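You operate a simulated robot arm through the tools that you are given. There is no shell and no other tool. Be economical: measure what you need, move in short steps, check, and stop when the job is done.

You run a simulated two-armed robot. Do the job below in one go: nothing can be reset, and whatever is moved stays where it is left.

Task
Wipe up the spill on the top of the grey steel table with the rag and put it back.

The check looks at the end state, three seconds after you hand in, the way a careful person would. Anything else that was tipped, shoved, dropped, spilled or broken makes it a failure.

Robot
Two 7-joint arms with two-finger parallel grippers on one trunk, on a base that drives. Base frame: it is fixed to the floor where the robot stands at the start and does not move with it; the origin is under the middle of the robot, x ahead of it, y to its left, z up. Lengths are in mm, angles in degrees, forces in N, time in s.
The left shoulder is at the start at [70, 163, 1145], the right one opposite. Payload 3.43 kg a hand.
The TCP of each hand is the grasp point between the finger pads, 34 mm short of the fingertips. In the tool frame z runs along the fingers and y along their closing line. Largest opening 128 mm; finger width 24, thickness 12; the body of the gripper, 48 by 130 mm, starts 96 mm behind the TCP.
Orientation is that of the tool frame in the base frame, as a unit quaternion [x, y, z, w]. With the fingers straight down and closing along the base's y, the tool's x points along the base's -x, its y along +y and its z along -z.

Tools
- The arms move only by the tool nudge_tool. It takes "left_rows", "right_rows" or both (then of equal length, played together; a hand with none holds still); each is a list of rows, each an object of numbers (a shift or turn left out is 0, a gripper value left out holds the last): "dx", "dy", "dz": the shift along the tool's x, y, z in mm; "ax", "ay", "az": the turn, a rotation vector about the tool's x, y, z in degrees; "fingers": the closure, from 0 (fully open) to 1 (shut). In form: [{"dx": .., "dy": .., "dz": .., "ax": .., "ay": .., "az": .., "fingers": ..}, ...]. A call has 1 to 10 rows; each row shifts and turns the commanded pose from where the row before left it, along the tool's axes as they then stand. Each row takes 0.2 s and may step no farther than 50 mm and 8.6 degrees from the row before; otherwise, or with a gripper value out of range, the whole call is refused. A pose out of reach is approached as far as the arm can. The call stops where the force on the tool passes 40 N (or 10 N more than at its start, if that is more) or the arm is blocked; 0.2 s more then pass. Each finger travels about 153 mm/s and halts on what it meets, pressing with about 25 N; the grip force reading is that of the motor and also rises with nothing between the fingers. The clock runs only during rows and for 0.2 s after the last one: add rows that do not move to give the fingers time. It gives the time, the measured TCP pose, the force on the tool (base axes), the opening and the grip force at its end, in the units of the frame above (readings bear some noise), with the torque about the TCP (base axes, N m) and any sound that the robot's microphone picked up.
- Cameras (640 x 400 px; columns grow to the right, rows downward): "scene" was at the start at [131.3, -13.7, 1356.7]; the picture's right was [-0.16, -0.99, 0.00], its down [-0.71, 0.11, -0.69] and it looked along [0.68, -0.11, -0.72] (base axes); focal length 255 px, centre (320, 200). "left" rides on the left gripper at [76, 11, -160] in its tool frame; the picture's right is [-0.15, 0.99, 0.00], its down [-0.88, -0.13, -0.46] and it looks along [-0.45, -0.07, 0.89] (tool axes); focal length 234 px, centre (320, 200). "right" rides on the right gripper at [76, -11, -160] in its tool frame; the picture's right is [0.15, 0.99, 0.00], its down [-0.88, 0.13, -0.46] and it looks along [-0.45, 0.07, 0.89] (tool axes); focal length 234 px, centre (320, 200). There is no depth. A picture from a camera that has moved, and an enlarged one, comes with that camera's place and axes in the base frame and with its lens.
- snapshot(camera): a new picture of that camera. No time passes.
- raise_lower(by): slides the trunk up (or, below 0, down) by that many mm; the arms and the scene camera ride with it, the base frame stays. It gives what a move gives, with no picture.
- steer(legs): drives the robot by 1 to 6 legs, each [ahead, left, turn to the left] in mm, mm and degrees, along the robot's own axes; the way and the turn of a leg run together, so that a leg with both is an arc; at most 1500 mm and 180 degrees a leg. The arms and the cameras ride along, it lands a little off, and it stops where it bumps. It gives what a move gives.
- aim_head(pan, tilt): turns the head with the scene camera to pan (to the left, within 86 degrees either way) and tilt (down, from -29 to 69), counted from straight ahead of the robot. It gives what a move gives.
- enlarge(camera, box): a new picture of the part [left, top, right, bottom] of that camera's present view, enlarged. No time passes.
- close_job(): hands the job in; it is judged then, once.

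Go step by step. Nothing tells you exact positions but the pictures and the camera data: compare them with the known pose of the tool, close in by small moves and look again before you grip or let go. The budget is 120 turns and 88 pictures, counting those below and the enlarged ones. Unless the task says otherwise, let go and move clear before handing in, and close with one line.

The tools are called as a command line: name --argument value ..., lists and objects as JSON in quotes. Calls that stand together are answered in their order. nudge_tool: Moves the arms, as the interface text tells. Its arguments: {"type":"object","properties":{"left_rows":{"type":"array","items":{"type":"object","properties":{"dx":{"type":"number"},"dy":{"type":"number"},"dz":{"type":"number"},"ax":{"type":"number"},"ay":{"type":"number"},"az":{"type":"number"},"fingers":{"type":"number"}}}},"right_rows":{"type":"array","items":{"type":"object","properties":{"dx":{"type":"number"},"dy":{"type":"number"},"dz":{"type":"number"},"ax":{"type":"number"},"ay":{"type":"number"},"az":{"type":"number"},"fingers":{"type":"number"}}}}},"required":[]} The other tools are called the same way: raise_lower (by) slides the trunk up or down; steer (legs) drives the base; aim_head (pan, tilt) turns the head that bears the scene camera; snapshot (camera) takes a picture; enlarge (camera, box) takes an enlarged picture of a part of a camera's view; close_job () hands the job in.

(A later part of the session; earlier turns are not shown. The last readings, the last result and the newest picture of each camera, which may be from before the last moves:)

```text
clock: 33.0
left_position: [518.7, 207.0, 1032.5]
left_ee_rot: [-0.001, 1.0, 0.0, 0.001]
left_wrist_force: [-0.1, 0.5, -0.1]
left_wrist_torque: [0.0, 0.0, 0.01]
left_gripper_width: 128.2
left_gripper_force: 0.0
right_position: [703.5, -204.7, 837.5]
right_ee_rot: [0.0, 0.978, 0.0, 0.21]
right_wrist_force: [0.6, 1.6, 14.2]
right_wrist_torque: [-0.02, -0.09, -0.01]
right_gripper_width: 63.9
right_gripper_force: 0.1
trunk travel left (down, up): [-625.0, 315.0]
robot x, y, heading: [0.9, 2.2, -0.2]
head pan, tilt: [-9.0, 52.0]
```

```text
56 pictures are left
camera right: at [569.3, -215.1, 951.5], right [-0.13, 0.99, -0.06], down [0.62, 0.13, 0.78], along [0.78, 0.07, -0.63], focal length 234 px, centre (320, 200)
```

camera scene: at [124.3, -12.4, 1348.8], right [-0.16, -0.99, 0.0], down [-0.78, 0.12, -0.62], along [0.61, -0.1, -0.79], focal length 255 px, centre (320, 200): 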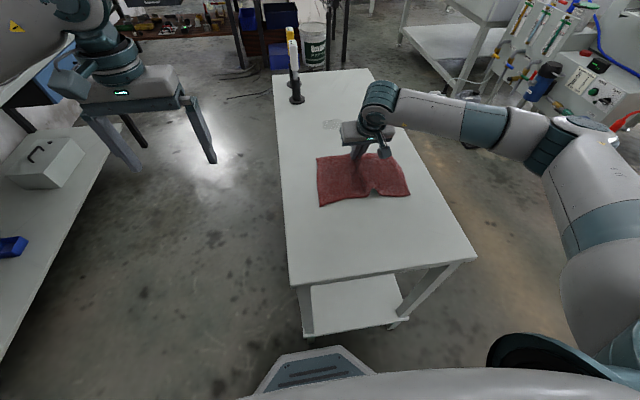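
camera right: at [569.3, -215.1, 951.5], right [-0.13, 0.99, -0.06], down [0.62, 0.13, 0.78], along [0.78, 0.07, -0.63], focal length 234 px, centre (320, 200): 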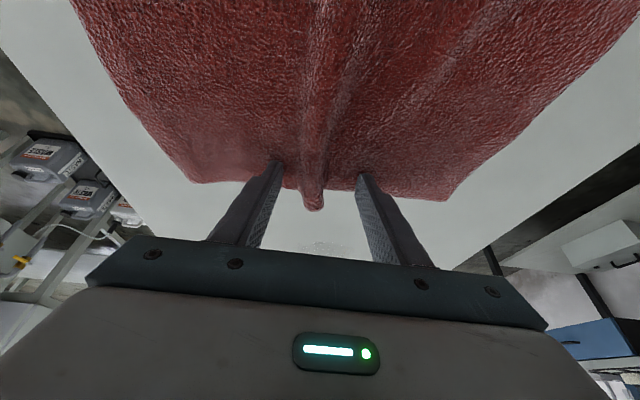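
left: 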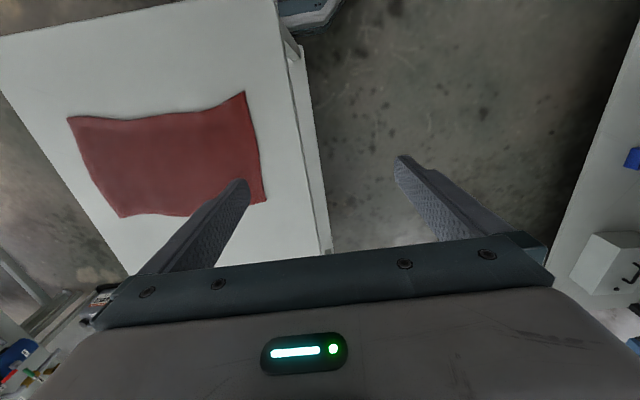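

Closing on the fold, then dragging toward the spill.

nudge_tool --right_rows '[{"fingers": 0.7}, {"fingers": 0.85}, {"fingers": 1}, {}, {}]'

nudge_tool --right_rows '[{"dx": -0.4, "dz": -0.9}, {"dx": -24.4, "dz": 10.8, "dy": 10}, {"dx": -24.4, "dz": 10.8, "dy": 10}, {"dx": -24.4, "dz": 10.8, "dy": 10}, {"dx": -24.4, "dz": 10.8, "dy": 10}, {"dx": -24.4, "dz": 10.8, "dy": 10}, {}]'

enlarge --camera "scene" --box '[250, 80, 490, 230]'

```text
clock: 34.2
left_position: [517.8, 206.6, 1034.1]
left_ee_rot: [-0.001, 1.0, -0.002, 0.001]
left_wrist_force: [-0.2, 0.5, -0.4]
left_wrist_torque: [0.0, -0.03, 0.01]
left_gripper_width: 128.0
left_gripper_force: 0.1
right_position: [703.3, -204.3, 837.7]
right_ee_rot: [-0.001, 0.978, 0.001, 0.21]
right_wrist_force: [3.6, 0.6, 23.2]
right_wrist_torque: [0.02, -0.17, -0.06]
right_gripper_width: 7.3
right_gripper_force: 25.3
trunk travel left (down, up): [-625.0, 315.0]
robot x, y, heading: [-0.2, 0.3, -0.1]
head pan, tilt: [-9.0, 52.0]
```

```text
clock: 35.9
left_position: [517.8, 206.4, 1034.7]
left_ee_rot: [-0.001, 1.0, 0.0, 0.002]
left_wrist_force: [0.3, 0.5, -0.3]
left_wrist_torque: [0.0, -0.01, -0.01]
left_gripper_width: 128.4
left_gripper_force: 0.0
right_position: [838.2, -157.5, 838.2]
right_ee_rot: [0.0, 0.978, 0.001, 0.21]
right_wrist_force: [-4.3, -0.7, 20.9]
right_wrist_torque: [-0.04, 0.05, -0.05]
right_gripper_width: 7.2
right_gripper_force: 25.2
trunk travel left (down, up): [-625.0, 315.0]
robot x, y, heading: [0.3, 3.5, -0.2]
head pan, tilt: [-9.0, 52.0]
```

```text
2.67 times, centred on (370, 155) of scene
camera zoom: at [122.5, -12.7, 1349.1], right [-0.16, -0.99, 0.0], down [-0.78, 0.12, -0.62], along [0.61, -0.1, -0.79], focal length 681 px, centre (187, 320)
```

zoom: 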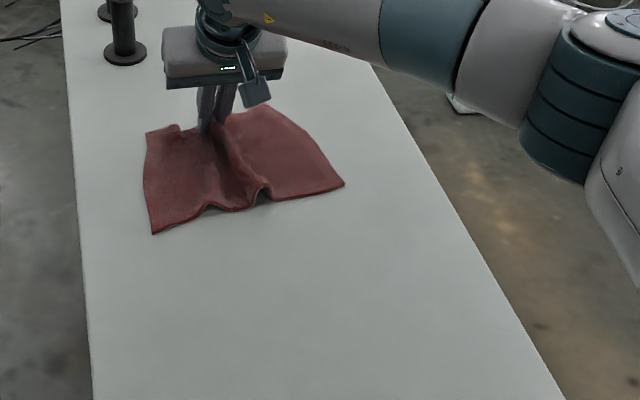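

Now the pressed raster: long strokes in x at stepped y.

nudge_tool --right_rows '[{"dy": 12}, {"dx": -36.6, "dz": 16.3}, {"dx": -36.6, "dz": 16.3}, {"dy": -14}, {"dx": 36.6, "dz": -16.3}, {"dx": 36.6, "dz": -16.3}, {"dy": -14}, {"dx": -36.6, "dz": 16.3}, {"dx": -36.6, "dz": 16.3}, {"dy": -14}]'

nudge_tool --right_rows '[{"dx": 36.6, "dz": -16.3}, {"dx": 36.6, "dz": -16.3}, {"dy": -14}, {"dx": -36.6, "dz": 16.3}, {"dx": -36.6, "dz": 16.3}, {"dy": -14}, {"dx": 36.6, "dz": -16.3}, {"dx": 36.6, "dz": -16.3}, {"dy": -12}, {"dx": -36.6, "dz": 16.3}]'

enlarge --camera "scene" --box '[250, 80, 490, 230]'

```text
clock: 38.0
left_position: [518.6, 204.7, 1034.7]
left_ee_rot: [-0.001, 1.0, 0.001, 0.001]
left_wrist_force: [-0.5, 0.9, -0.5]
left_wrist_torque: [0.06, 0.01, 0.02]
left_gripper_width: 128.0
left_gripper_force: 0.1
right_position: [917.4, -186.9, 839.2]
right_ee_rot: [0.0, 0.978, 0.002, 0.209]
right_wrist_force: [0.7, 2.3, 5.6]
right_wrist_torque: [0.15, -0.03, 0.03]
right_gripper_width: 6.6
right_gripper_force: 25.3
trunk travel left (down, up): [-625.0, 315.0]
robot x, y, heading: [-0.2, -2.5, -0.0]
head pan, tilt: [-9.0, 52.0]
```

```text
clock: 40.2
left_position: [517.6, 207.1, 1032.0]
left_ee_rot: [0.001, 1.0, -0.001, 0.001]
left_wrist_force: [-0.1, 1.1, 0.4]
left_wrist_torque: [-0.02, 0.04, -0.01]
left_gripper_width: 128.0
left_gripper_force: 0.0
right_position: [878.2, -225.5, 839.5]
right_ee_rot: [0.001, 0.978, -0.001, 0.209]
right_wrist_force: [-3.9, -1.3, 12.7]
right_wrist_torque: [-0.09, 0.1, 0.03]
right_gripper_width: 6.4
right_gripper_force: 25.6
trunk travel left (down, up): [-625.0, 315.0]
robot x, y, heading: [2.8, 0.4, -0.3]
head pan, tilt: [-9.0, 52.0]
```

```text
2.67 times, centred on (370, 155) of scene
camera zoom: at [124.7, -10.4, 1349.0], right [-0.16, -0.99, 0.0], down [-0.78, 0.12, -0.62], along [0.61, -0.1, -0.79], focal length 681 px, centre (187, 320)
```

zoom: 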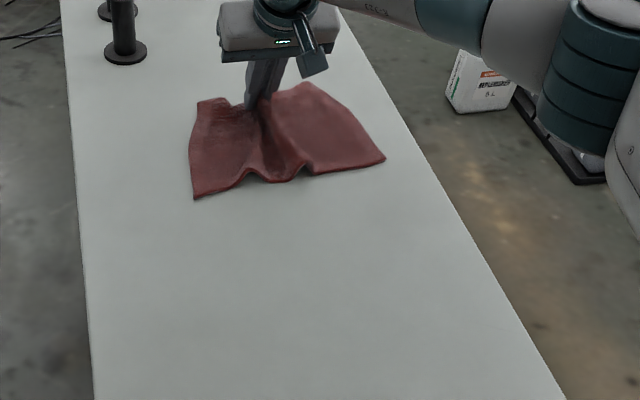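

I add cross strokes in y as well, slightly more pressed.

nudge_tool --right_rows '[{"dx": 27.8, "dz": -11.3}, {"dy": 42.5}, {"dy": 42.5}, {"dx": -12.8, "dz": 5.7}, {"dy": -42.5}, {"dy": -42.5}, {"dx": -12.8, "dz": 5.7}, {"dy": 42.5}, {"dy": 42.5}, {"dx": -12.8, "dz": 5.7}]'

nudge_tool --right_rows '[{"dy": -42.5}, {"dy": -42.5}, {"dx": -12.8, "dz": 5.7}, {"dy": 42.5}, {"dy": 42.5}, {"dx": -12.8, "dz": 5.7}, {"dy": -42.5}, {"dy": -25}, {}]'

enlarge --camera "scene" --box '[250, 80, 490, 230]'

```text
clock: 42.5
left_position: [518.3, 206.4, 1034.4]
left_ee_rot: [-0.001, 1.0, -0.001, 0.001]
left_wrist_force: [0.7, 0.7, 0.2]
left_wrist_torque: [0.0, 0.0, 0.03]
left_gripper_width: 127.9
left_gripper_force: 0.0
right_position: [889.6, -138.6, 838.3]
right_ee_rot: [0.0, 0.978, 0.001, 0.208]
right_wrist_force: [-3.9, 1.5, 13.5]
right_wrist_torque: [0.06, 0.13, 0.06]
right_gripper_width: 6.8
right_gripper_force: 25.2
trunk travel left (down, up): [-625.0, 315.0]
robot x, y, heading: [0.7, 2.7, -0.1]
head pan, tilt: [-9.0, 52.0]
```

```text
clock: 44.5
left_position: [519.2, 207.5, 1033.6]
left_ee_rot: [-0.001, 1.0, 0.0, 0.001]
left_wrist_force: [-0.6, -0.2, 0.8]
left_wrist_torque: [0.0, 0.0, 0.01]
left_gripper_width: 127.8
left_gripper_force: 0.1
right_position: [916.6, -206.7, 839.1]
right_ee_rot: [0.0, 0.978, 0.0, 0.209]
right_wrist_force: [-0.2, 1.4, 12.5]
right_wrist_torque: [0.09, -0.04, 0.04]
right_gripper_width: 6.8
right_gripper_force: 24.6
trunk travel left (down, up): [-625.0, 315.0]
robot x, y, heading: [-1.5, 1.1, 0.1]
head pan, tilt: [-9.0, 52.0]
```

```text
2.67 times, centred on (370, 155) of scene
camera zoom: at [124.0, -12.0, 1349.0], right [-0.16, -0.99, 0.0], down [-0.78, 0.12, -0.62], along [0.61, -0.1, -0.79], focal length 681 px, centre (187, 320)
```

zoom: 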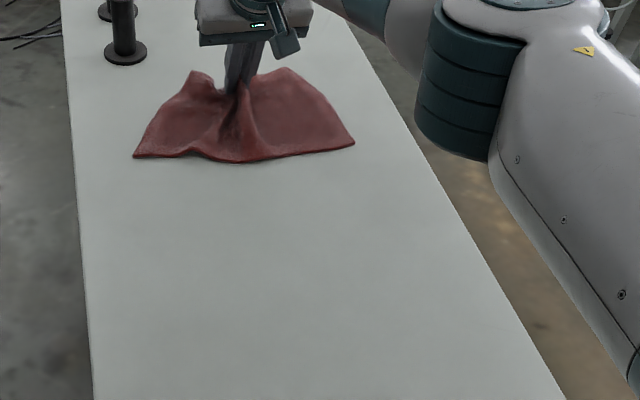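

I lift the rag off by its far edge to inspect the table.

nudge_tool --right_rows '[{"dx": -12, "dz": -27}, {"dx": -16.3, "dz": -36.6}, {"dx": -16.3, "dz": -36.6}, {"dx": -16.3, "dz": -36.6}, {"dx": -16.3, "dz": -36.6}, {"dx": -12, "dz": -27}, {}]'

nudge_tool --right_rows '[{"dx": 27.4, "dz": -12.2}, {"dx": 27.4, "dz": -12.2}, {"dx": 27.4, "dz": -12.2}, {"dx": 27.4, "dz": -12.2}, {"dx": 27.4, "dz": -12.2}, {"dx": 27.4, "dz": -12.2}, {"dx": 27.4, "dz": -12.2}, {}, {}]'

enlarge --camera "scene" --box '[300, 100, 380, 150]'

snapshot --camera "scene"

snapshot --camera "right"

```text
clock: 46.0
left_position: [519.9, 206.2, 1033.2]
left_ee_rot: [-0.001, 1.0, -0.001, 0.0]
left_wrist_force: [-0.4, -0.1, 0.5]
left_wrist_torque: [0.03, 0.0, 0.02]
left_gripper_width: 128.0
left_gripper_force: 0.0
right_position: [919.2, -208.7, 1056.1]
right_ee_rot: [0.001, 0.978, 0.0, 0.208]
right_wrist_force: [0.0, -0.2, -0.8]
right_wrist_torque: [0.01, 0.0, -0.01]
right_gripper_width: 6.5
right_gripper_force: 25.3
trunk travel left (down, up): [-625.0, 315.0]
robot x, y, heading: [-1.5, 1.4, -0.0]
head pan, tilt: [-9.0, 52.0]
```

```text
clock: 48.0
left_position: [519.7, 205.5, 1033.2]
left_ee_rot: [-0.001, 1.0, 0.0, 0.0]
left_wrist_force: [0.1, 0.1, -0.2]
left_wrist_torque: [-0.02, 0.0, -0.01]
left_gripper_width: 128.0
left_gripper_force: 0.1
right_position: [707.1, -208.7, 1056.6]
right_ee_rot: [0.001, 0.978, 0.0, 0.208]
right_wrist_force: [0.9, -0.1, -0.5]
right_wrist_torque: [0.0, -0.02, 0.04]
right_gripper_width: 6.7
right_gripper_force: 24.8
trunk travel left (down, up): [-625.0, 315.0]
robot x, y, heading: [-1.0, 0.5, 0.6]
head pan, tilt: [-9.0, 52.0]
```

```text
8.00 times, centred on (340, 125) of scene
camera zoom: at [125.8, -13.0, 1348.7], right [-0.16, -0.99, 0.0], down [-0.78, 0.12, -0.62], along [0.61, -0.1, -0.79], focal length 2043 px, centre (160, 800)
```

zoom: 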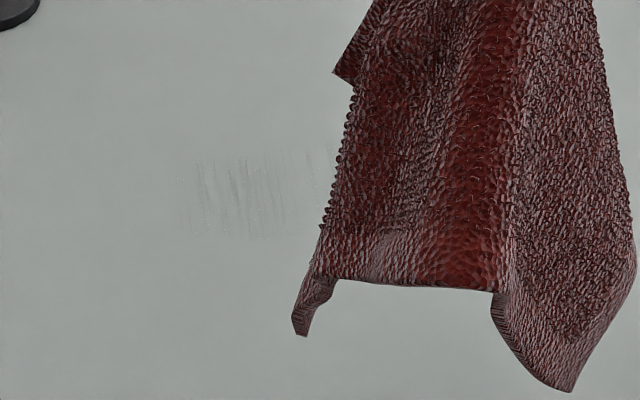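

```text
51 pictures are left
camera scene: at [125.8, -13.0, 1348.7], right [-0.16, -0.99, 0.0], down [-0.78, 0.12, -0.62], along [0.61, -0.1, -0.79], focal length 255 px, centre (320, 200)
```

scene: 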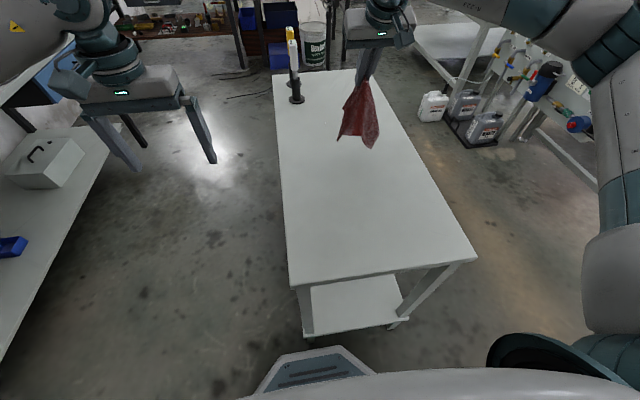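

```text
50 pictures are left
camera right: at [573.8, -219.4, 1171.1], right [-0.13, 0.99, -0.06], down [0.62, 0.13, 0.77], along [0.77, 0.07, -0.63], focal length 234 px, centre (320, 200)
```

right: 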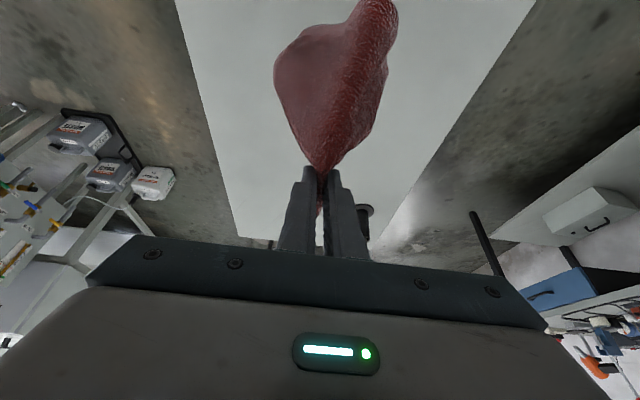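

Nearly clean; only faint streaks remain. I lay the rag down again, trailing toward me, and do a second pressed raster with finer pitch.

nudge_tool --right_rows '[{"dx": -6.7, "dz": 48.5, "dy": -3}, {"dx": -6.7, "dz": 48.5, "dy": -3}, {"dx": -6.7, "dz": 48.5, "dy": -3}, {"dx": -6.7, "dz": 48.5, "dy": -3}, {"dx": -6.7, "dz": 42, "dy": -3}, {}]'

snapshot --camera "scene"

```text
clock: 49.5
left_position: [519.6, 206.2, 1033.9]
left_ee_rot: [-0.001, 1.0, -0.001, 0.0]
left_wrist_force: [-0.6, 0.0, 0.3]
left_wrist_torque: [0.03, 0.02, 0.03]
left_gripper_width: 127.6
left_gripper_force: 0.1
right_position: [834.1, -222.6, 852.2]
right_ee_rot: [0.0, 0.978, 0.0, 0.208]
right_wrist_force: [-0.7, -0.3, 1.2]
right_wrist_torque: [0.04, 0.0, 0.01]
right_gripper_width: 6.7
right_gripper_force: 24.7
trunk travel left (down, up): [-625.0, 315.0]
robot x, y, heading: [-0.4, -0.3, 0.0]
head pan, tilt: [-9.0, 52.0]
```

```text
49 pictures are left
camera scene: at [125.2, -12.9, 1348.8], right [-0.16, -0.99, 0.0], down [-0.78, 0.12, -0.62], along [0.61, -0.1, -0.79], focal length 255 px, centre (320, 200)
```

scene: 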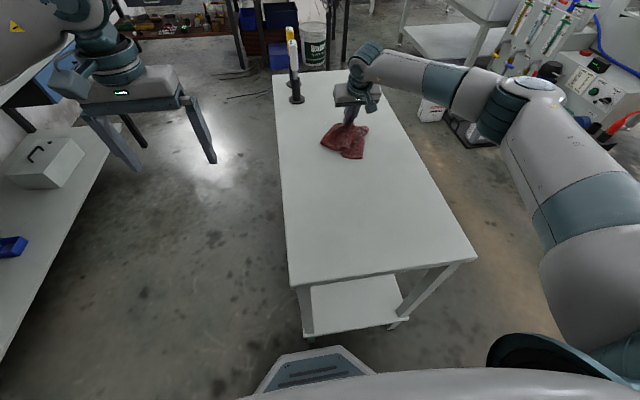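

A nice compact trail. I lower to contact.

nudge_tool --right_rows '[{"dx": 3.5, "dz": 7.8}, {"dx": 1.6, "dz": 3.6}, {"dx": 0.8, "dz": 1.8}, {}]'

```text
clock: 50.5
left_position: [518.0, 207.1, 1034.8]
left_ee_rot: [0.0, 1.0, -0.001, 0.002]
left_wrist_force: [-0.2, -0.7, -1.1]
left_wrist_torque: [0.02, -0.01, 0.0]
left_gripper_width: 127.9
left_gripper_force: 0.0
right_position: [832.8, -223.0, 843.3]
right_ee_rot: [0.001, 0.977, -0.001, 0.211]
right_wrist_force: [2.9, -0.7, 22.8]
right_wrist_torque: [0.17, -0.15, -0.04]
right_gripper_width: 6.6
right_gripper_force: 25.1
trunk travel left (down, up): [-625.0, 315.0]
robot x, y, heading: [0.7, -1.4, 0.0]
head pan, tilt: [-9.0, 52.0]
```

Pressing with about 23 N through several layers. Fine cross strokes now.

nudge_tool --right_rows '[{"dy": 43}, {"dy": 43}, {"dx": -9.1, "dz": 4.1}, {"dy": -43}, {"dy": -43}, {"dx": -9.1, "dz": 4.1}, {"dy": 43}, {"dy": 43}, {"dx": -9.1, "dz": 4.1}, {"dy": -43}]'

nudge_tool --right_rows '[{"dy": -43}, {"dx": -9.1, "dz": 4.1}, {"dy": 43}, {"dy": 43}, {"dx": -9.1, "dz": 4.1}, {"dy": -43}, {"dy": -43}, {"dx": -9.1, "dz": 4.1}, {"dy": 43}, {"dy": 43}]'

nudge_tool --right_rows '[{"dx": -9.1, "dz": 4.1}, {"dy": -43}, {"dy": -43}, {"dx": -9.1, "dz": 4.1}, {"dy": 43}, {"dy": 43}, {"dx": -9.1, "dz": 4.1}, {"dy": -43}, {"dy": -25}, {}]'

snapshot --camera "scene"

```text
clock: 52.6
left_position: [517.1, 206.8, 1034.1]
left_ee_rot: [-0.001, 1.0, -0.001, 0.002]
left_wrist_force: [-0.2, -0.3, 0.3]
left_wrist_torque: [0.03, -0.04, 0.02]
left_gripper_width: 128.1
left_gripper_force: 0.0
right_position: [862.5, -178.1, 842.3]
right_ee_rot: [-0.001, 0.978, 0.001, 0.21]
right_wrist_force: [1.3, 5.8, 19.5]
right_wrist_torque: [0.28, -0.18, 0.03]
right_gripper_width: 7.0
right_gripper_force: 25.9
trunk travel left (down, up): [-625.0, 315.0]
robot x, y, heading: [-2.0, -0.4, 0.1]
head pan, tilt: [-9.0, 52.0]
```

```text
clock: 54.9
left_position: [517.8, 206.6, 1032.4]
left_ee_rot: [0.0, 1.0, -0.001, 0.001]
left_wrist_force: [-0.6, -0.2, -0.3]
left_wrist_torque: [-0.04, 0.01, 0.0]
left_gripper_width: 127.9
left_gripper_force: 0.0
right_position: [890.1, -136.7, 841.5]
right_ee_rot: [0.001, 0.978, -0.001, 0.209]
right_wrist_force: [-1.9, -2.2, 15.9]
right_wrist_torque: [-0.1, 0.04, 0.03]
right_gripper_width: 6.7
right_gripper_force: 25.3
trunk travel left (down, up): [-625.0, 315.0]
robot x, y, heading: [1.1, -3.5, 0.1]
head pan, tilt: [-9.0, 52.0]
```

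```text
clock: 57.0
left_position: [518.6, 207.0, 1033.9]
left_ee_rot: [-0.002, 1.0, 0.0, 0.002]
left_wrist_force: [-0.4, -0.1, 0.4]
left_wrist_torque: [0.0, -0.02, 0.0]
left_gripper_width: 128.1
left_gripper_force: 0.0
right_position: [917.8, -204.3, 841.8]
right_ee_rot: [0.0, 0.978, 0.0, 0.209]
right_wrist_force: [-0.5, 3.5, 20.4]
right_wrist_torque: [0.21, -0.05, 0.04]
right_gripper_width: 7.0
right_gripper_force: 25.1
right hand out of reach, approached as far as the arm can: row 7
trunk travel left (down, up): [-625.0, 315.0]
robot x, y, heading: [1.3, 4.0, -0.1]
head pan, tilt: [-9.0, 52.0]
```

```text
48 pictures are left
camera scene: at [122.7, -11.5, 1349.0], right [-0.16, -0.99, 0.0], down [-0.78, 0.12, -0.62], along [0.61, -0.1, -0.79], focal length 255 px, centre (320, 200)
```

scene: 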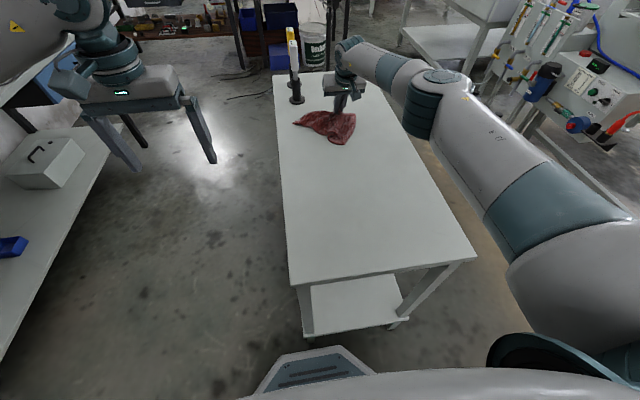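

Lifting and pulling back to inspect again.

nudge_tool --right_rows '[{"dx": -8, "dz": -36}, {"dx": -8, "dz": -40}, {"dx": -8, "dz": -40}, {"dx": -8, "dz": -45}, {"dx": -8, "dz": -45}, {"dx": 16, "dz": -30}, {"dx": 36, "dz": -16}, {"dx": 36, "dz": -16}, {"dx": 36, "dz": -16}, {"dx": 36, "dz": -16}]'

nudge_tool --right_rows '[{"dx": 36, "dz": -16}, {"dx": 36, "dz": -16}, {}]'

enlarge --camera "scene" --box '[300, 100, 380, 150]'

snapshot --camera "scene"

```text
clock: 59.2
left_position: [520.2, 206.3, 1033.0]
left_ee_rot: [-0.001, 1.0, 0.0, 0.001]
left_wrist_force: [-0.4, 0.3, 0.0]
left_wrist_torque: [0.05, 0.0, 0.02]
left_gripper_width: 128.2
left_gripper_force: 0.0
right_position: [688.0, -204.6, 1063.5]
right_ee_rot: [0.001, 0.978, 0.001, 0.208]
right_wrist_force: [0.5, -0.2, 0.1]
right_wrist_torque: [-0.01, 0.0, 0.03]
right_gripper_width: 6.8
right_gripper_force: 25.1
trunk travel left (down, up): [-625.0, 315.0]
robot x, y, heading: [-0.5, -2.0, -0.4]
head pan, tilt: [-9.0, 52.0]
```

```text
clock: 60.0
left_position: [521.1, 206.0, 1033.1]
left_ee_rot: [-0.001, 1.0, 0.0, 0.001]
left_wrist_force: [0.2, 0.7, -0.4]
left_wrist_torque: [0.01, 0.02, 0.01]
left_gripper_width: 128.1
left_gripper_force: 0.1
right_position: [611.1, -204.9, 1060.9]
right_ee_rot: [0.001, 0.978, -0.001, 0.207]
right_wrist_force: [0.7, -0.3, -0.6]
right_wrist_torque: [-0.03, 0.02, 0.02]
right_gripper_width: 6.8
right_gripper_force: 25.3
trunk travel left (down, up): [-625.0, 315.0]
robot x, y, heading: [-3.3, -0.3, -0.2]
head pan, tilt: [-9.0, 52.0]
```

```text
8.00 times, centred on (340, 125) of scene
camera zoom: at [126.9, -12.4, 1348.6], right [-0.16, -0.99, 0.0], down [-0.78, 0.12, -0.61], along [0.61, -0.1, -0.79], focal length 2043 px, centre (160, 800)
```

zoom: 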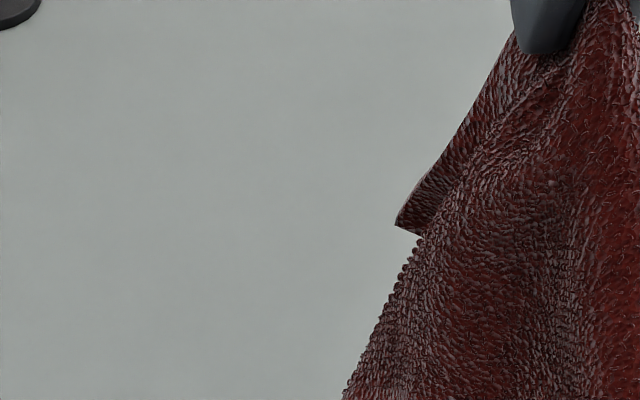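

```text
46 pictures are left
camera scene: at [126.9, -12.4, 1348.6], right [-0.16, -0.99, 0.0], down [-0.78, 0.12, -0.61], along [0.61, -0.1, -0.79], focal length 255 px, centre (320, 200)
```

scene: 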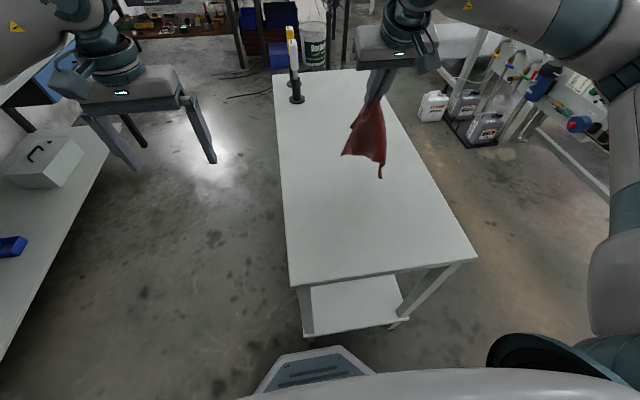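

The spill is gone. Now I return the rag: I carry it back over its place and lay it down near edge first, moving outward while lowering.

nudge_tool --right_rows '[{"dx": 26, "dz": -18, "dy": 1}, {"dx": 33.1, "dz": -14.7, "dy": 1}, {"dx": 33.1, "dz": -14.7, "dy": 1}, {"dx": 33.1, "dz": -14.7, "dy": 1}, {"dx": 33.1, "dz": -14.7, "dy": 1}, {}, {}, {}]'

snapshot --camera "scene"

snapshot --camera "left"

```text
clock: 61.9
left_position: [520.1, 206.9, 1032.6]
left_ee_rot: [-0.001, 1.0, 0.0, 0.0]
left_wrist_force: [-0.2, 0.4, 0.3]
left_wrist_torque: [-0.01, -0.02, -0.01]
left_gripper_width: 127.9
left_gripper_force: 0.0
right_position: [439.7, -200.5, 1072.6]
right_ee_rot: [0.001, 0.978, 0.0, 0.207]
right_wrist_force: [0.0, 0.2, -0.1]
right_wrist_torque: [-0.02, -0.02, 0.03]
right_gripper_width: 6.9
right_gripper_force: 25.2
right hand out of reach, approached as far as the arm can: row 5
trunk travel left (down, up): [-625.0, 315.0]
robot x, y, heading: [2.3, 0.2, 0.2]
head pan, tilt: [-9.0, 52.0]
```

```text
45 pictures are left
camera scene: at [126.1, -12.7, 1348.7], right [-0.16, -0.99, 0.0], down [-0.78, 0.12, -0.62], along [0.61, -0.1, -0.79], focal length 255 px, centre (320, 200)
```

scene: 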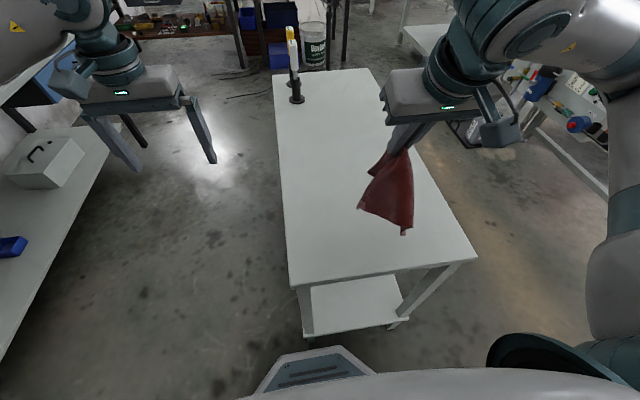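

```text
44 pictures are left
camera left: at [444.0, 218.1, 1192.4], right [0.15, 0.99, 0.0], down [0.88, -0.13, 0.46], along [0.45, -0.07, -0.89], focal length 234 px, centre (320, 200)
```

left: 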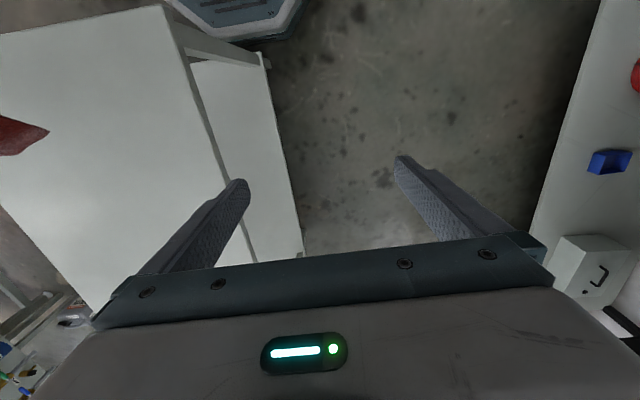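

The rag hangs over its place. Lay-down arc now.

nudge_tool --right_rows '[{"dx": 12.2, "dz": 27.4}, {"dx": 7.6, "dz": 29.5}, {"dx": -1.5, "dz": 33.5}, {"dx": -10.6, "dz": 37.6}, {"dx": -19.8, "dz": 41.7}, {"dx": -26.4, "dz": 39.1}, {"dx": -28.4, "dz": 34.6}, {"dx": -10.1, "dz": 26.4}, {}]'

enlarge --camera "scene" --box '[250, 110, 490, 260]'

```text
clock: 63.9
left_position: [521.1, 205.6, 1033.3]
left_ee_rot: [-0.001, 1.0, -0.001, 0.0]
left_wrist_force: [0.1, 0.5, 0.1]
left_wrist_torque: [0.01, 0.02, 0.01]
left_gripper_width: 128.0
left_gripper_force: 0.0
right_position: [637.2, -197.5, 862.0]
right_ee_rot: [0.0, 0.978, 0.0, 0.209]
right_wrist_force: [0.3, 1.0, -0.3]
right_wrist_torque: [0.0, -0.05, 0.02]
right_gripper_width: 6.7
right_gripper_force: 24.8
right hand out of reach, approached as far as the arm can: row 1, 2
trunk travel left (down, up): [-625.0, 315.0]
robot x, y, heading: [0.3, -2.8, 0.2]
head pan, tilt: [-9.0, 52.0]
```

```text
2.67 times, centred on (370, 185) of scene
camera zoom: at [125.7, -12.7, 1348.7], right [-0.16, -0.99, 0.0], down [-0.78, 0.12, -0.62], along [0.61, -0.1, -0.79], focal length 681 px, centre (187, 240)
```

zoom: 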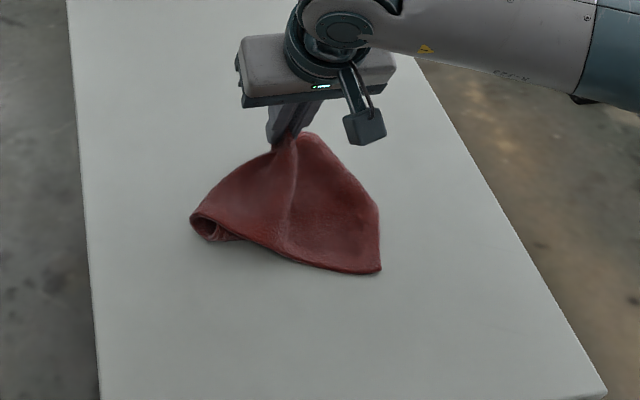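

Laid down, with some curl at the left. I lower the rest of the way, release, and see how it settles.

nudge_tool --right_rows '[{"dx": 4, "dz": 9.1}, {"dx": 3.2, "dz": 7.3}, {"fingers": 0.8}, {"fingers": 0.5}, {"fingers": 0.5}, {"dz": -25}, {"dz": -40}, {"dz": -40}, {}]'

enlarge --camera "scene" --box '[250, 110, 490, 260]'

snapshot --camera "right"

```text
clock: 65.8
left_position: [521.1, 206.2, 1032.6]
left_ee_rot: [-0.001, 1.0, 0.0, 0.0]
left_wrist_force: [0.5, 0.4, -0.1]
left_wrist_torque: [-0.01, -0.01, 0.01]
left_gripper_width: 128.2
left_gripper_force: 0.0
right_position: [595.4, -196.2, 941.2]
right_ee_rot: [0.001, 0.978, 0.0, 0.208]
right_wrist_force: [-0.6, 1.2, 0.8]
right_wrist_torque: [0.01, -0.02, 0.03]
right_gripper_width: 64.3
right_gripper_force: 0.0
trunk travel left (down, up): [-625.0, 315.0]
robot x, y, heading: [-1.8, -1.7, -0.1]
head pan, tilt: [-9.0, 52.0]
```

```text
2.67 times, centred on (370, 185) of scene
camera zoom: at [126.5, -13.0, 1348.6], right [-0.16, -0.99, 0.0], down [-0.78, 0.12, -0.62], along [0.61, -0.1, -0.79], focal length 681 px, centre (187, 240)
```

zoom: 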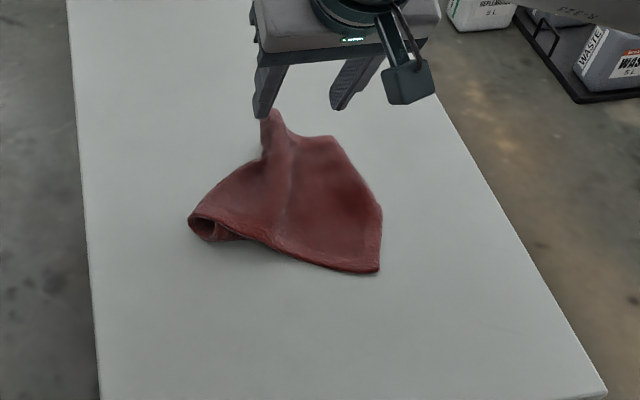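

```text
41 pictures are left
camera right: at [461.1, -206.9, 1053.8], right [-0.13, 0.99, -0.06], down [0.62, 0.13, 0.77], along [0.77, 0.07, -0.63], focal length 234 px, centre (320, 200)
```

right: 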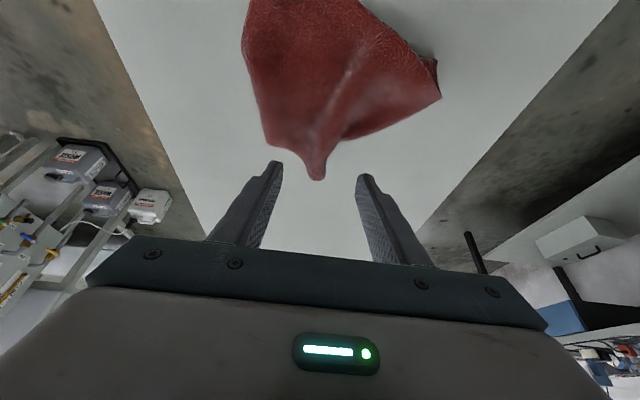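

The left part folded under itself, while the right edge runs cleanly along x≈483–673 at y≈-265…-285. I set the right hand vertical and yaw it 90° so it can pinch that right edge and pull the rag out.

nudge_tool --right_rows '[{"ay": 8}, {"ay": 8}, {"ay": 8}, {"az": -8.5}, {"az": -8.5}, {"az": -8.5}, {"az": -8.5}, {"az": -8.5}, {"az": -8.5}, {"az": -8.5}]'

nudge_tool --right_rows '[{"az": -8.5}, {"az": -8.5}, {"az": -8.5}, {"az": -5}, {}]'

snapshot --camera "right"

snapshot --camera "scene"

```text
clock: 68.0
left_position: [520.9, 205.9, 1034.0]
left_ee_rot: [-0.002, 1.0, 0.001, 0.001]
left_wrist_force: [-0.4, 0.1, -0.2]
left_wrist_torque: [0.01, 0.02, 0.01]
left_gripper_width: 127.9
left_gripper_force: 0.1
right_position: [594.2, -198.0, 940.7]
right_ee_rot: [-0.475, 0.88, 0.0, 0.0]
right_wrist_force: [0.5, -0.5, 0.2]
right_wrist_torque: [-0.02, 0.0, 0.01]
right_gripper_width: 64.2
right_gripper_force: 0.0
trunk travel left (down, up): [-625.0, 315.0]
robot x, y, heading: [1.8, -0.1, -0.0]
head pan, tilt: [-9.0, 52.0]
```

```text
clock: 69.2
left_position: [519.7, 205.9, 1033.1]
left_ee_rot: [-0.002, 1.0, 0.0, 0.0]
left_wrist_force: [-0.7, -0.4, -0.1]
left_wrist_torque: [0.02, 0.03, 0.01]
left_gripper_width: 128.0
left_gripper_force: 0.0
right_position: [585.8, -196.1, 941.8]
right_ee_rot: [-0.496, 0.868, -0.007, 0.018]
right_wrist_force: [-0.9, 0.3, 0.0]
right_wrist_torque: [0.01, 0.02, 0.03]
right_gripper_width: 64.2
right_gripper_force: 0.0
right hand out of reach, approached as far as the arm can: row 1, 2, 3, 4
trunk travel left (down, up): [-625.0, 315.0]
robot x, y, heading: [0.3, -1.2, 0.1]
head pan, tilt: [-9.0, 52.0]
```

```text
40 pictures are left
camera right: at [550.6, -266.7, 1098.7], right [-0.93, 0.38, -0.03], down [0.32, 0.82, 0.47], along [0.21, 0.43, -0.88], focal length 234 px, centre (320, 200)
```

right: 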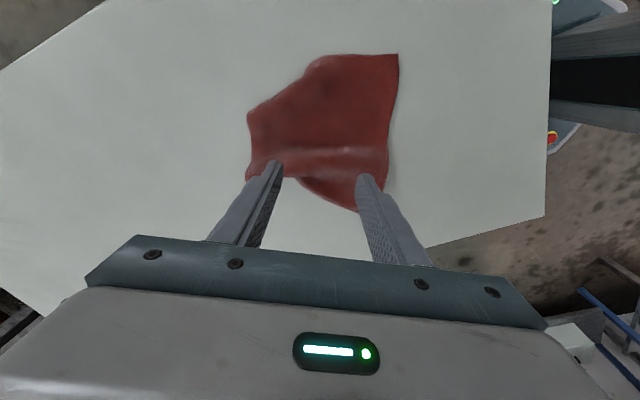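

```text
39 pictures are left
camera scene: at [126.0, -12.7, 1348.7], right [-0.16, -0.99, 0.0], down [-0.78, 0.12, -0.62], along [0.61, -0.1, -0.79], focal length 255 px, centre (320, 200)
```

scene: 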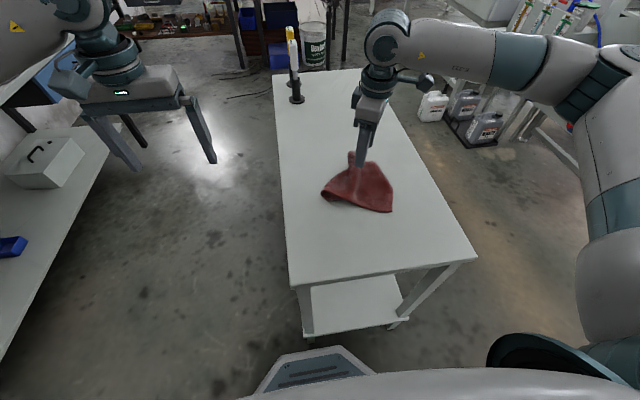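

Yaw stops at about 60°, which is sufficient. I restore the command to 60° and move over the right edge's midpoint.

nudge_tool --right_rows '[{"az": 8.5}, {"az": 8.5}, {"az": 8.5}, {"az": 5}, {"dx": 32, "dy": -4.9, "dz": 20}, {"dx": 32, "dy": -4.9, "dz": 20}, {"dz": 20}, {}]'

enlarge --camera "scene" --box '[270, 120, 430, 220]'

snapshot --camera "right"

```text
clock: 71.0
left_position: [520.3, 205.2, 1033.5]
left_ee_rot: [-0.001, 1.0, 0.0, 0.0]
left_wrist_force: [0.7, -0.5, -0.3]
left_wrist_torque: [-0.01, 0.0, 0.01]
left_gripper_width: 127.8
left_gripper_force: 0.0
right_position: [535.5, -234.5, 882.4]
right_ee_rot: [-0.25, 0.968, -0.002, 0.019]
right_wrist_force: [0.4, 0.2, 0.2]
right_wrist_torque: [0.02, -0.02, 0.01]
right_gripper_width: 63.9
right_gripper_force: 0.1
trunk travel left (down, up): [-625.0, 315.0]
robot x, y, heading: [-1.9, 0.9, -0.1]
head pan, tilt: [-9.0, 52.0]
```

```text
4.00 times, centred on (350, 170) of scene
camera zoom: at [125.5, -13.1, 1348.8], right [-0.16, -0.99, 0.0], down [-0.78, 0.12, -0.62], along [0.61, -0.1, -0.79], focal length 1022 px, centre (200, 320)
```

zoom: 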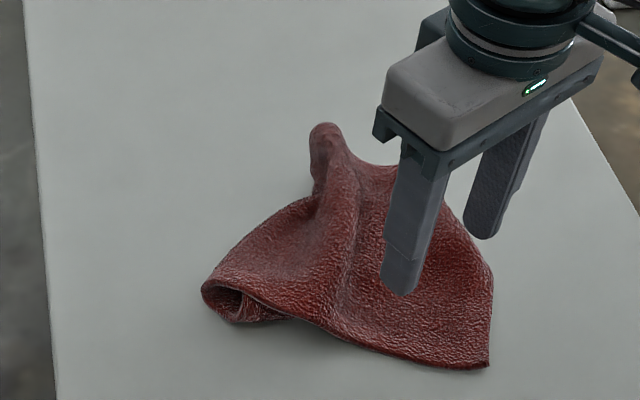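

```text
37 pictures are left
camera right: at [469.0, -281.2, 1036.7], right [-0.61, 0.8, -0.02], down [0.69, 0.54, 0.49], along [0.4, 0.28, -0.87], focal length 234 px, centre (320, 200)
```

right: 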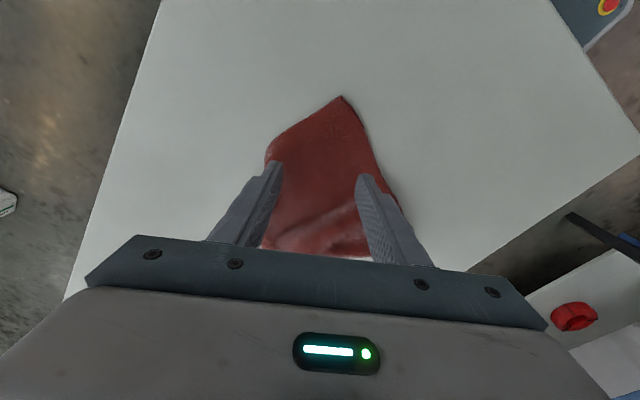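

The command had actually clipped, so yaw is now 29°. I turn back to about 58° and go to (572, -257).

nudge_tool --right_rows '[{"az": -8}, {"az": -8}, {"az": -8}, {"az": -4.5}, {"dy": -21}, {"dy": -21}, {"dz": 20}, {}]'

enlarge --camera "scene" --box '[270, 120, 430, 220]'

snapshot --camera "right"

```text
clock: 72.8
left_position: [520.4, 207.5, 1032.7]
left_ee_rot: [-0.001, 1.0, 0.0, 0.0]
left_wrist_force: [-0.4, 1.1, 0.1]
left_wrist_torque: [0.04, -0.02, 0.01]
left_gripper_width: 128.0
left_gripper_force: 0.0
right_position: [557.5, -245.3, 862.0]
right_ee_rot: [-0.48, 0.877, -0.008, 0.018]
right_wrist_force: [0.3, 1.0, 0.3]
right_wrist_torque: [0.0, -0.02, -0.01]
right_gripper_width: 64.3
right_gripper_force: 0.0
right hand out of reach, approached as far as the arm can: row 6
trunk travel left (down, up): [-625.0, 315.0]
robot x, y, heading: [0.5, 1.5, -0.2]
head pan, tilt: [-9.0, 52.0]
```

```text
4.00 times, centred on (350, 170) of scene
camera zoom: at [125.8, -12.7, 1348.7], right [-0.16, -0.99, 0.0], down [-0.78, 0.12, -0.62], along [0.61, -0.1, -0.79], focal length 1022 px, centre (200, 320)
```

zoom: 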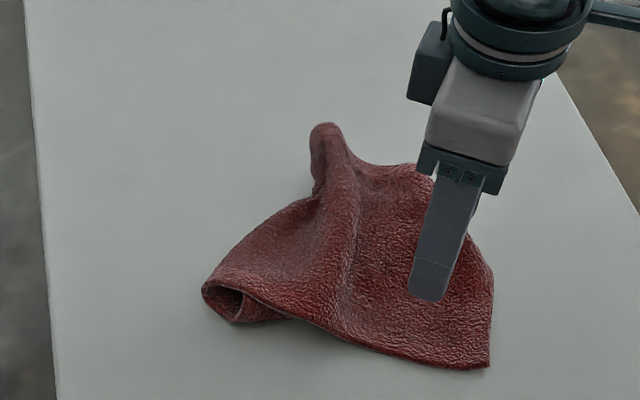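

```text
35 pictures are left
camera right: at [518.5, -315.8, 1018.4], right [-0.91, 0.41, -0.03], down [0.35, 0.81, 0.47], along [0.22, 0.42, -0.88], focal length 234 px, centre (320, 200)
```

right: 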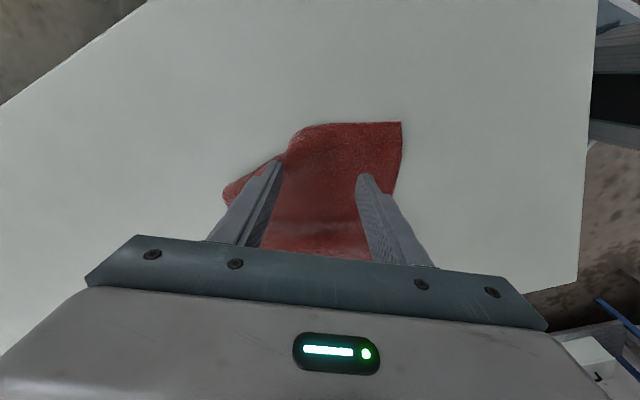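

Edge near y≈-280 here. I shift 16 mm toward it and descend.

nudge_tool --right_rows '[{"dx": 13.6, "dy": -8}, {"dz": 10}, {"dz": 10}, {}]'

nudge_tool --right_rows '[{"dz": 3}, {}]'

nudge_tool --right_rows '[{"dz": 2}, {}]'

```text
clock: 73.8
left_position: [519.3, 206.6, 1033.0]
left_ee_rot: [-0.001, 1.0, 0.0, 0.0]
left_wrist_force: [-0.7, 0.8, -0.7]
left_wrist_torque: [0.03, -0.02, -0.02]
left_gripper_width: 128.2
left_gripper_force: 0.1
right_position: [555.1, -262.0, 842.0]
right_ee_rot: [-0.48, 0.877, -0.006, 0.017]
right_wrist_force: [-0.9, 0.7, -0.1]
right_wrist_torque: [-0.03, -0.03, 0.02]
right_gripper_width: 63.9
right_gripper_force: 0.0
trunk travel left (down, up): [-625.0, 315.0]
robot x, y, heading: [1.5, -4.2, 0.2]
head pan, tilt: [-9.0, 52.0]
```

```text
clock: 74.5
left_position: [520.9, 205.7, 1033.3]
left_ee_rot: [-0.001, 1.0, 0.0, 0.0]
left_wrist_force: [0.4, -0.1, -0.7]
left_wrist_torque: [0.0, -0.02, 0.0]
left_gripper_width: 128.0
left_gripper_force: 0.1
right_position: [556.0, -261.6, 839.6]
right_ee_rot: [-0.48, 0.877, -0.007, 0.019]
right_wrist_force: [-0.3, 0.5, 4.7]
right_wrist_torque: [0.1, 0.14, -0.01]
right_gripper_width: 63.8
right_gripper_force: 0.1
trunk travel left (down, up): [-625.0, 315.0]
robot x, y, heading: [-0.9, -0.8, -0.2]
head pan, tilt: [-9.0, 52.0]
```

```text
clock: 75.0
left_position: [519.7, 206.8, 1033.8]
left_ee_rot: [-0.001, 1.0, -0.001, 0.001]
left_wrist_force: [-0.3, -0.5, 0.1]
left_wrist_torque: [0.0, 0.01, -0.01]
left_gripper_width: 128.1
left_gripper_force: 0.3
right_position: [554.2, -260.8, 838.1]
right_ee_rot: [-0.48, 0.877, -0.008, 0.02]
right_wrist_force: [1.7, -1.5, 17.4]
right_wrist_torque: [0.16, 0.44, 0.02]
right_gripper_width: 62.6
right_gripper_force: 0.1
trunk travel left (down, up): [-625.0, 315.0]
robot x, y, heading: [1.2, 0.7, 0.1]
head pan, tilt: [-9.0, 52.0]
```

Pinch, then pull to the right.

nudge_tool --right_rows '[{"fingers": 0.7}, {"fingers": 0.85}, {"fingers": 1}, {}, {}, {"dz": -3}, {"dx": 21, "dy": -13}, {"dx": 21, "dy": -13}]'

enlarge --camera "scene" --box '[270, 120, 430, 220]'

```text
clock: 76.8
left_position: [521.1, 205.9, 1032.7]
left_ee_rot: [-0.001, 1.0, 0.0, 0.001]
left_wrist_force: [-0.2, 0.4, 0.3]
left_wrist_torque: [0.05, -0.01, -0.02]
left_gripper_width: 127.9
left_gripper_force: 0.0
right_position: [554.7, -261.9, 838.7]
right_ee_rot: [-0.48, 0.877, -0.007, 0.018]
right_wrist_force: [-1.1, -0.3, 4.0]
right_wrist_torque: [0.05, -0.01, -0.02]
right_gripper_width: 8.6
right_gripper_force: 24.7
right hand out of reach, approached as far as the arm can: row 7, 8
trunk travel left (down, up): [-625.0, 315.0]
robot x, y, heading: [-0.1, 0.0, -0.1]
head pan, tilt: [-9.0, 52.0]
```

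```text
4.00 times, centred on (350, 170) of scene
camera zoom: at [125.6, -12.5, 1348.7], right [-0.16, -0.99, 0.0], down [-0.78, 0.12, -0.62], along [0.61, -0.1, -0.79], focal length 1022 px, centre (200, 320)
```

zoom: 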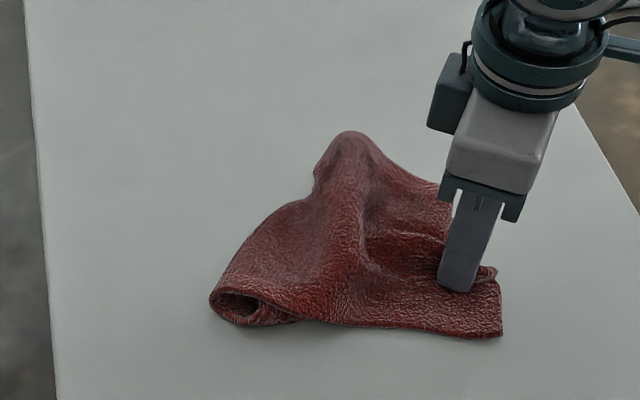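

The edge is pinched, but moving right hits a wrist limit at this yaw. I unwind the yaw gradually while pulling right.

nudge_tool --right_rows '[{"az": 4}, {"dx": 16.5, "dy": -11.3, "az": 4}, {"dx": 15.7, "dy": -12.4, "az": 4}, {"dx": 14.6, "dy": -13.6, "az": 4}, {"dx": 13.6, "dy": -14.6, "az": 4}, {"dx": 12.6, "dy": -15.5}, {}]'

enlarge --camera "scene" --box '[270, 120, 430, 220]'

```text
clock: 78.5
left_position: [520.1, 207.6, 1032.3]
left_ee_rot: [0.0, 1.0, 0.0, 0.0]
left_wrist_force: [1.1, 0.5, -0.2]
left_wrist_torque: [-0.02, 0.01, 0.0]
left_gripper_width: 128.0
left_gripper_force: 0.0
right_position: [550.6, -362.2, 837.9]
right_ee_rot: [-0.32, 0.947, -0.004, 0.019]
right_wrist_force: [-0.2, 0.6, 7.4]
right_wrist_torque: [0.01, -0.05, 0.05]
right_gripper_width: 7.6
right_gripper_force: 25.1
trunk travel left (down, up): [-625.0, 315.0]
robot x, y, heading: [-1.5, -4.7, -0.1]
head pan, tilt: [-9.0, 52.0]
```

```text
4.00 times, centred on (350, 170) of scene
camera zoom: at [125.5, -11.9, 1348.8], right [-0.16, -0.99, 0.0], down [-0.78, 0.12, -0.62], along [0.61, -0.1, -0.79], focal length 1022 px, centre (200, 320)
```

zoom: 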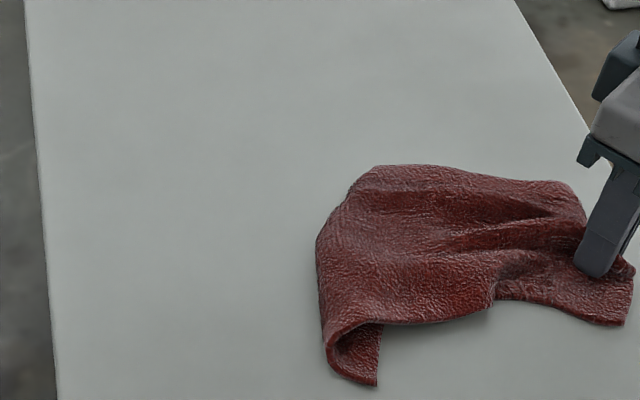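

The rag unfolded well; only the left edge is still curled. With the right hand anchoring, I bring the left hand over the left edge (580, -190) to pull it out leftward.

nudge_tool --left_rows '[{"az": 8, "fingers": 0.5}, {"az": 8}, {"az": 8}, {"az": 8}, {"az": 8}, {}]'

nudge_tool --left_rows '[{"dx": -33.8, "dy": -29.8, "dz": 15}, {"dx": -33.8, "dy": -29.8, "dz": 15}, {"dx": -33.8, "dy": -29.8, "dz": 15}, {"dx": -33.8, "dy": -29.8, "dz": 15}, {"dx": -33.8, "dy": -29.8, "dz": 15}, {"dx": -33.8, "dy": -29.8, "dz": 15}, {"dx": -33.8, "dy": -29.8, "dz": 15}, {"dx": -33.8, "dy": -29.8, "dz": 15}, {}]'

snapshot --camera "scene"

snapshot --camera "left"

```text
clock: 79.8
left_position: [517.1, 207.4, 1033.9]
left_ee_rot: [0.342, 0.94, 0.0, 0.0]
left_wrist_force: [0.2, 0.5, 0.5]
left_wrist_torque: [0.0, 0.03, 0.0]
left_gripper_width: 64.0
left_gripper_force: 0.0
right_position: [550.7, -362.4, 837.8]
right_ee_rot: [-0.32, 0.947, -0.004, 0.019]
right_wrist_force: [0.0, -0.5, 7.3]
right_wrist_torque: [0.01, -0.06, 0.09]
right_gripper_width: 7.4
right_gripper_force: 24.7
trunk travel left (down, up): [-625.0, 315.0]
robot x, y, heading: [0.0, 0.2, 0.1]
head pan, tilt: [-9.0, 52.0]
```

```text
clock: 81.8
left_position: [572.8, -150.4, 914.0]
left_ee_rot: [0.341, 0.94, 0.0, 0.001]
left_wrist_force: [-0.1, 0.4, -0.8]
left_wrist_torque: [-0.01, 0.01, -0.01]
left_gripper_width: 64.1
left_gripper_force: 0.0
right_position: [551.5, -362.4, 837.8]
right_ee_rot: [-0.32, 0.947, -0.004, 0.019]
right_wrist_force: [-0.4, -0.2, 8.2]
right_wrist_torque: [-0.02, -0.05, 0.05]
right_gripper_width: 7.6
right_gripper_force: 24.8
trunk travel left (down, up): [-625.0, 315.0]
robot x, y, heading: [0.0, -3.7, -0.2]
head pan, tilt: [-9.0, 52.0]
```

```text
32 pictures are left
camera scene: at [125.6, -11.5, 1348.7], right [-0.16, -0.99, 0.0], down [-0.78, 0.12, -0.62], along [0.61, -0.1, -0.79], focal length 255 px, centre (320, 200)
```

scene: 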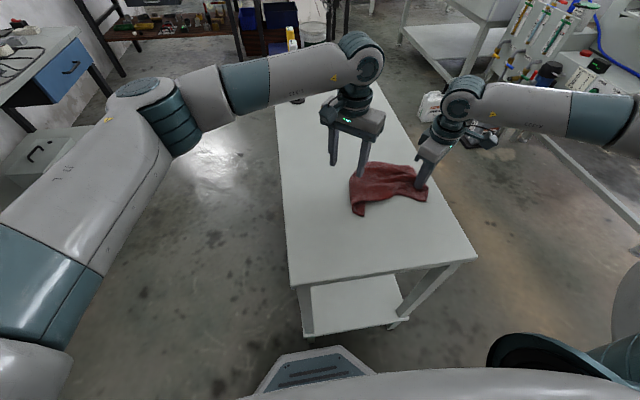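

```text
31 pictures are left
camera left: at [519.8, -91.4, 1073.2], right [0.75, 0.66, 0.0], down [0.59, -0.66, 0.46], along [0.3, -0.34, -0.89], focal length 234 px, centre (320, 200)
```

left: 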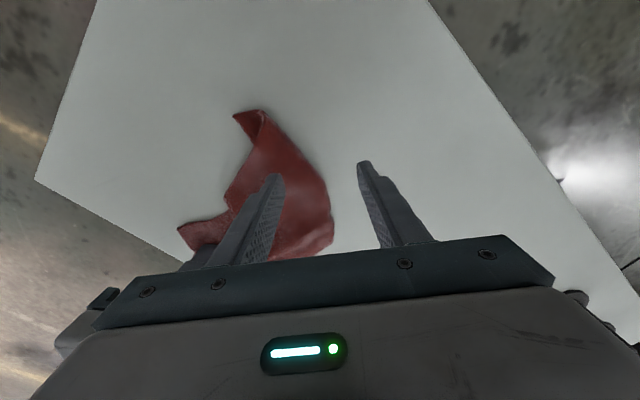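

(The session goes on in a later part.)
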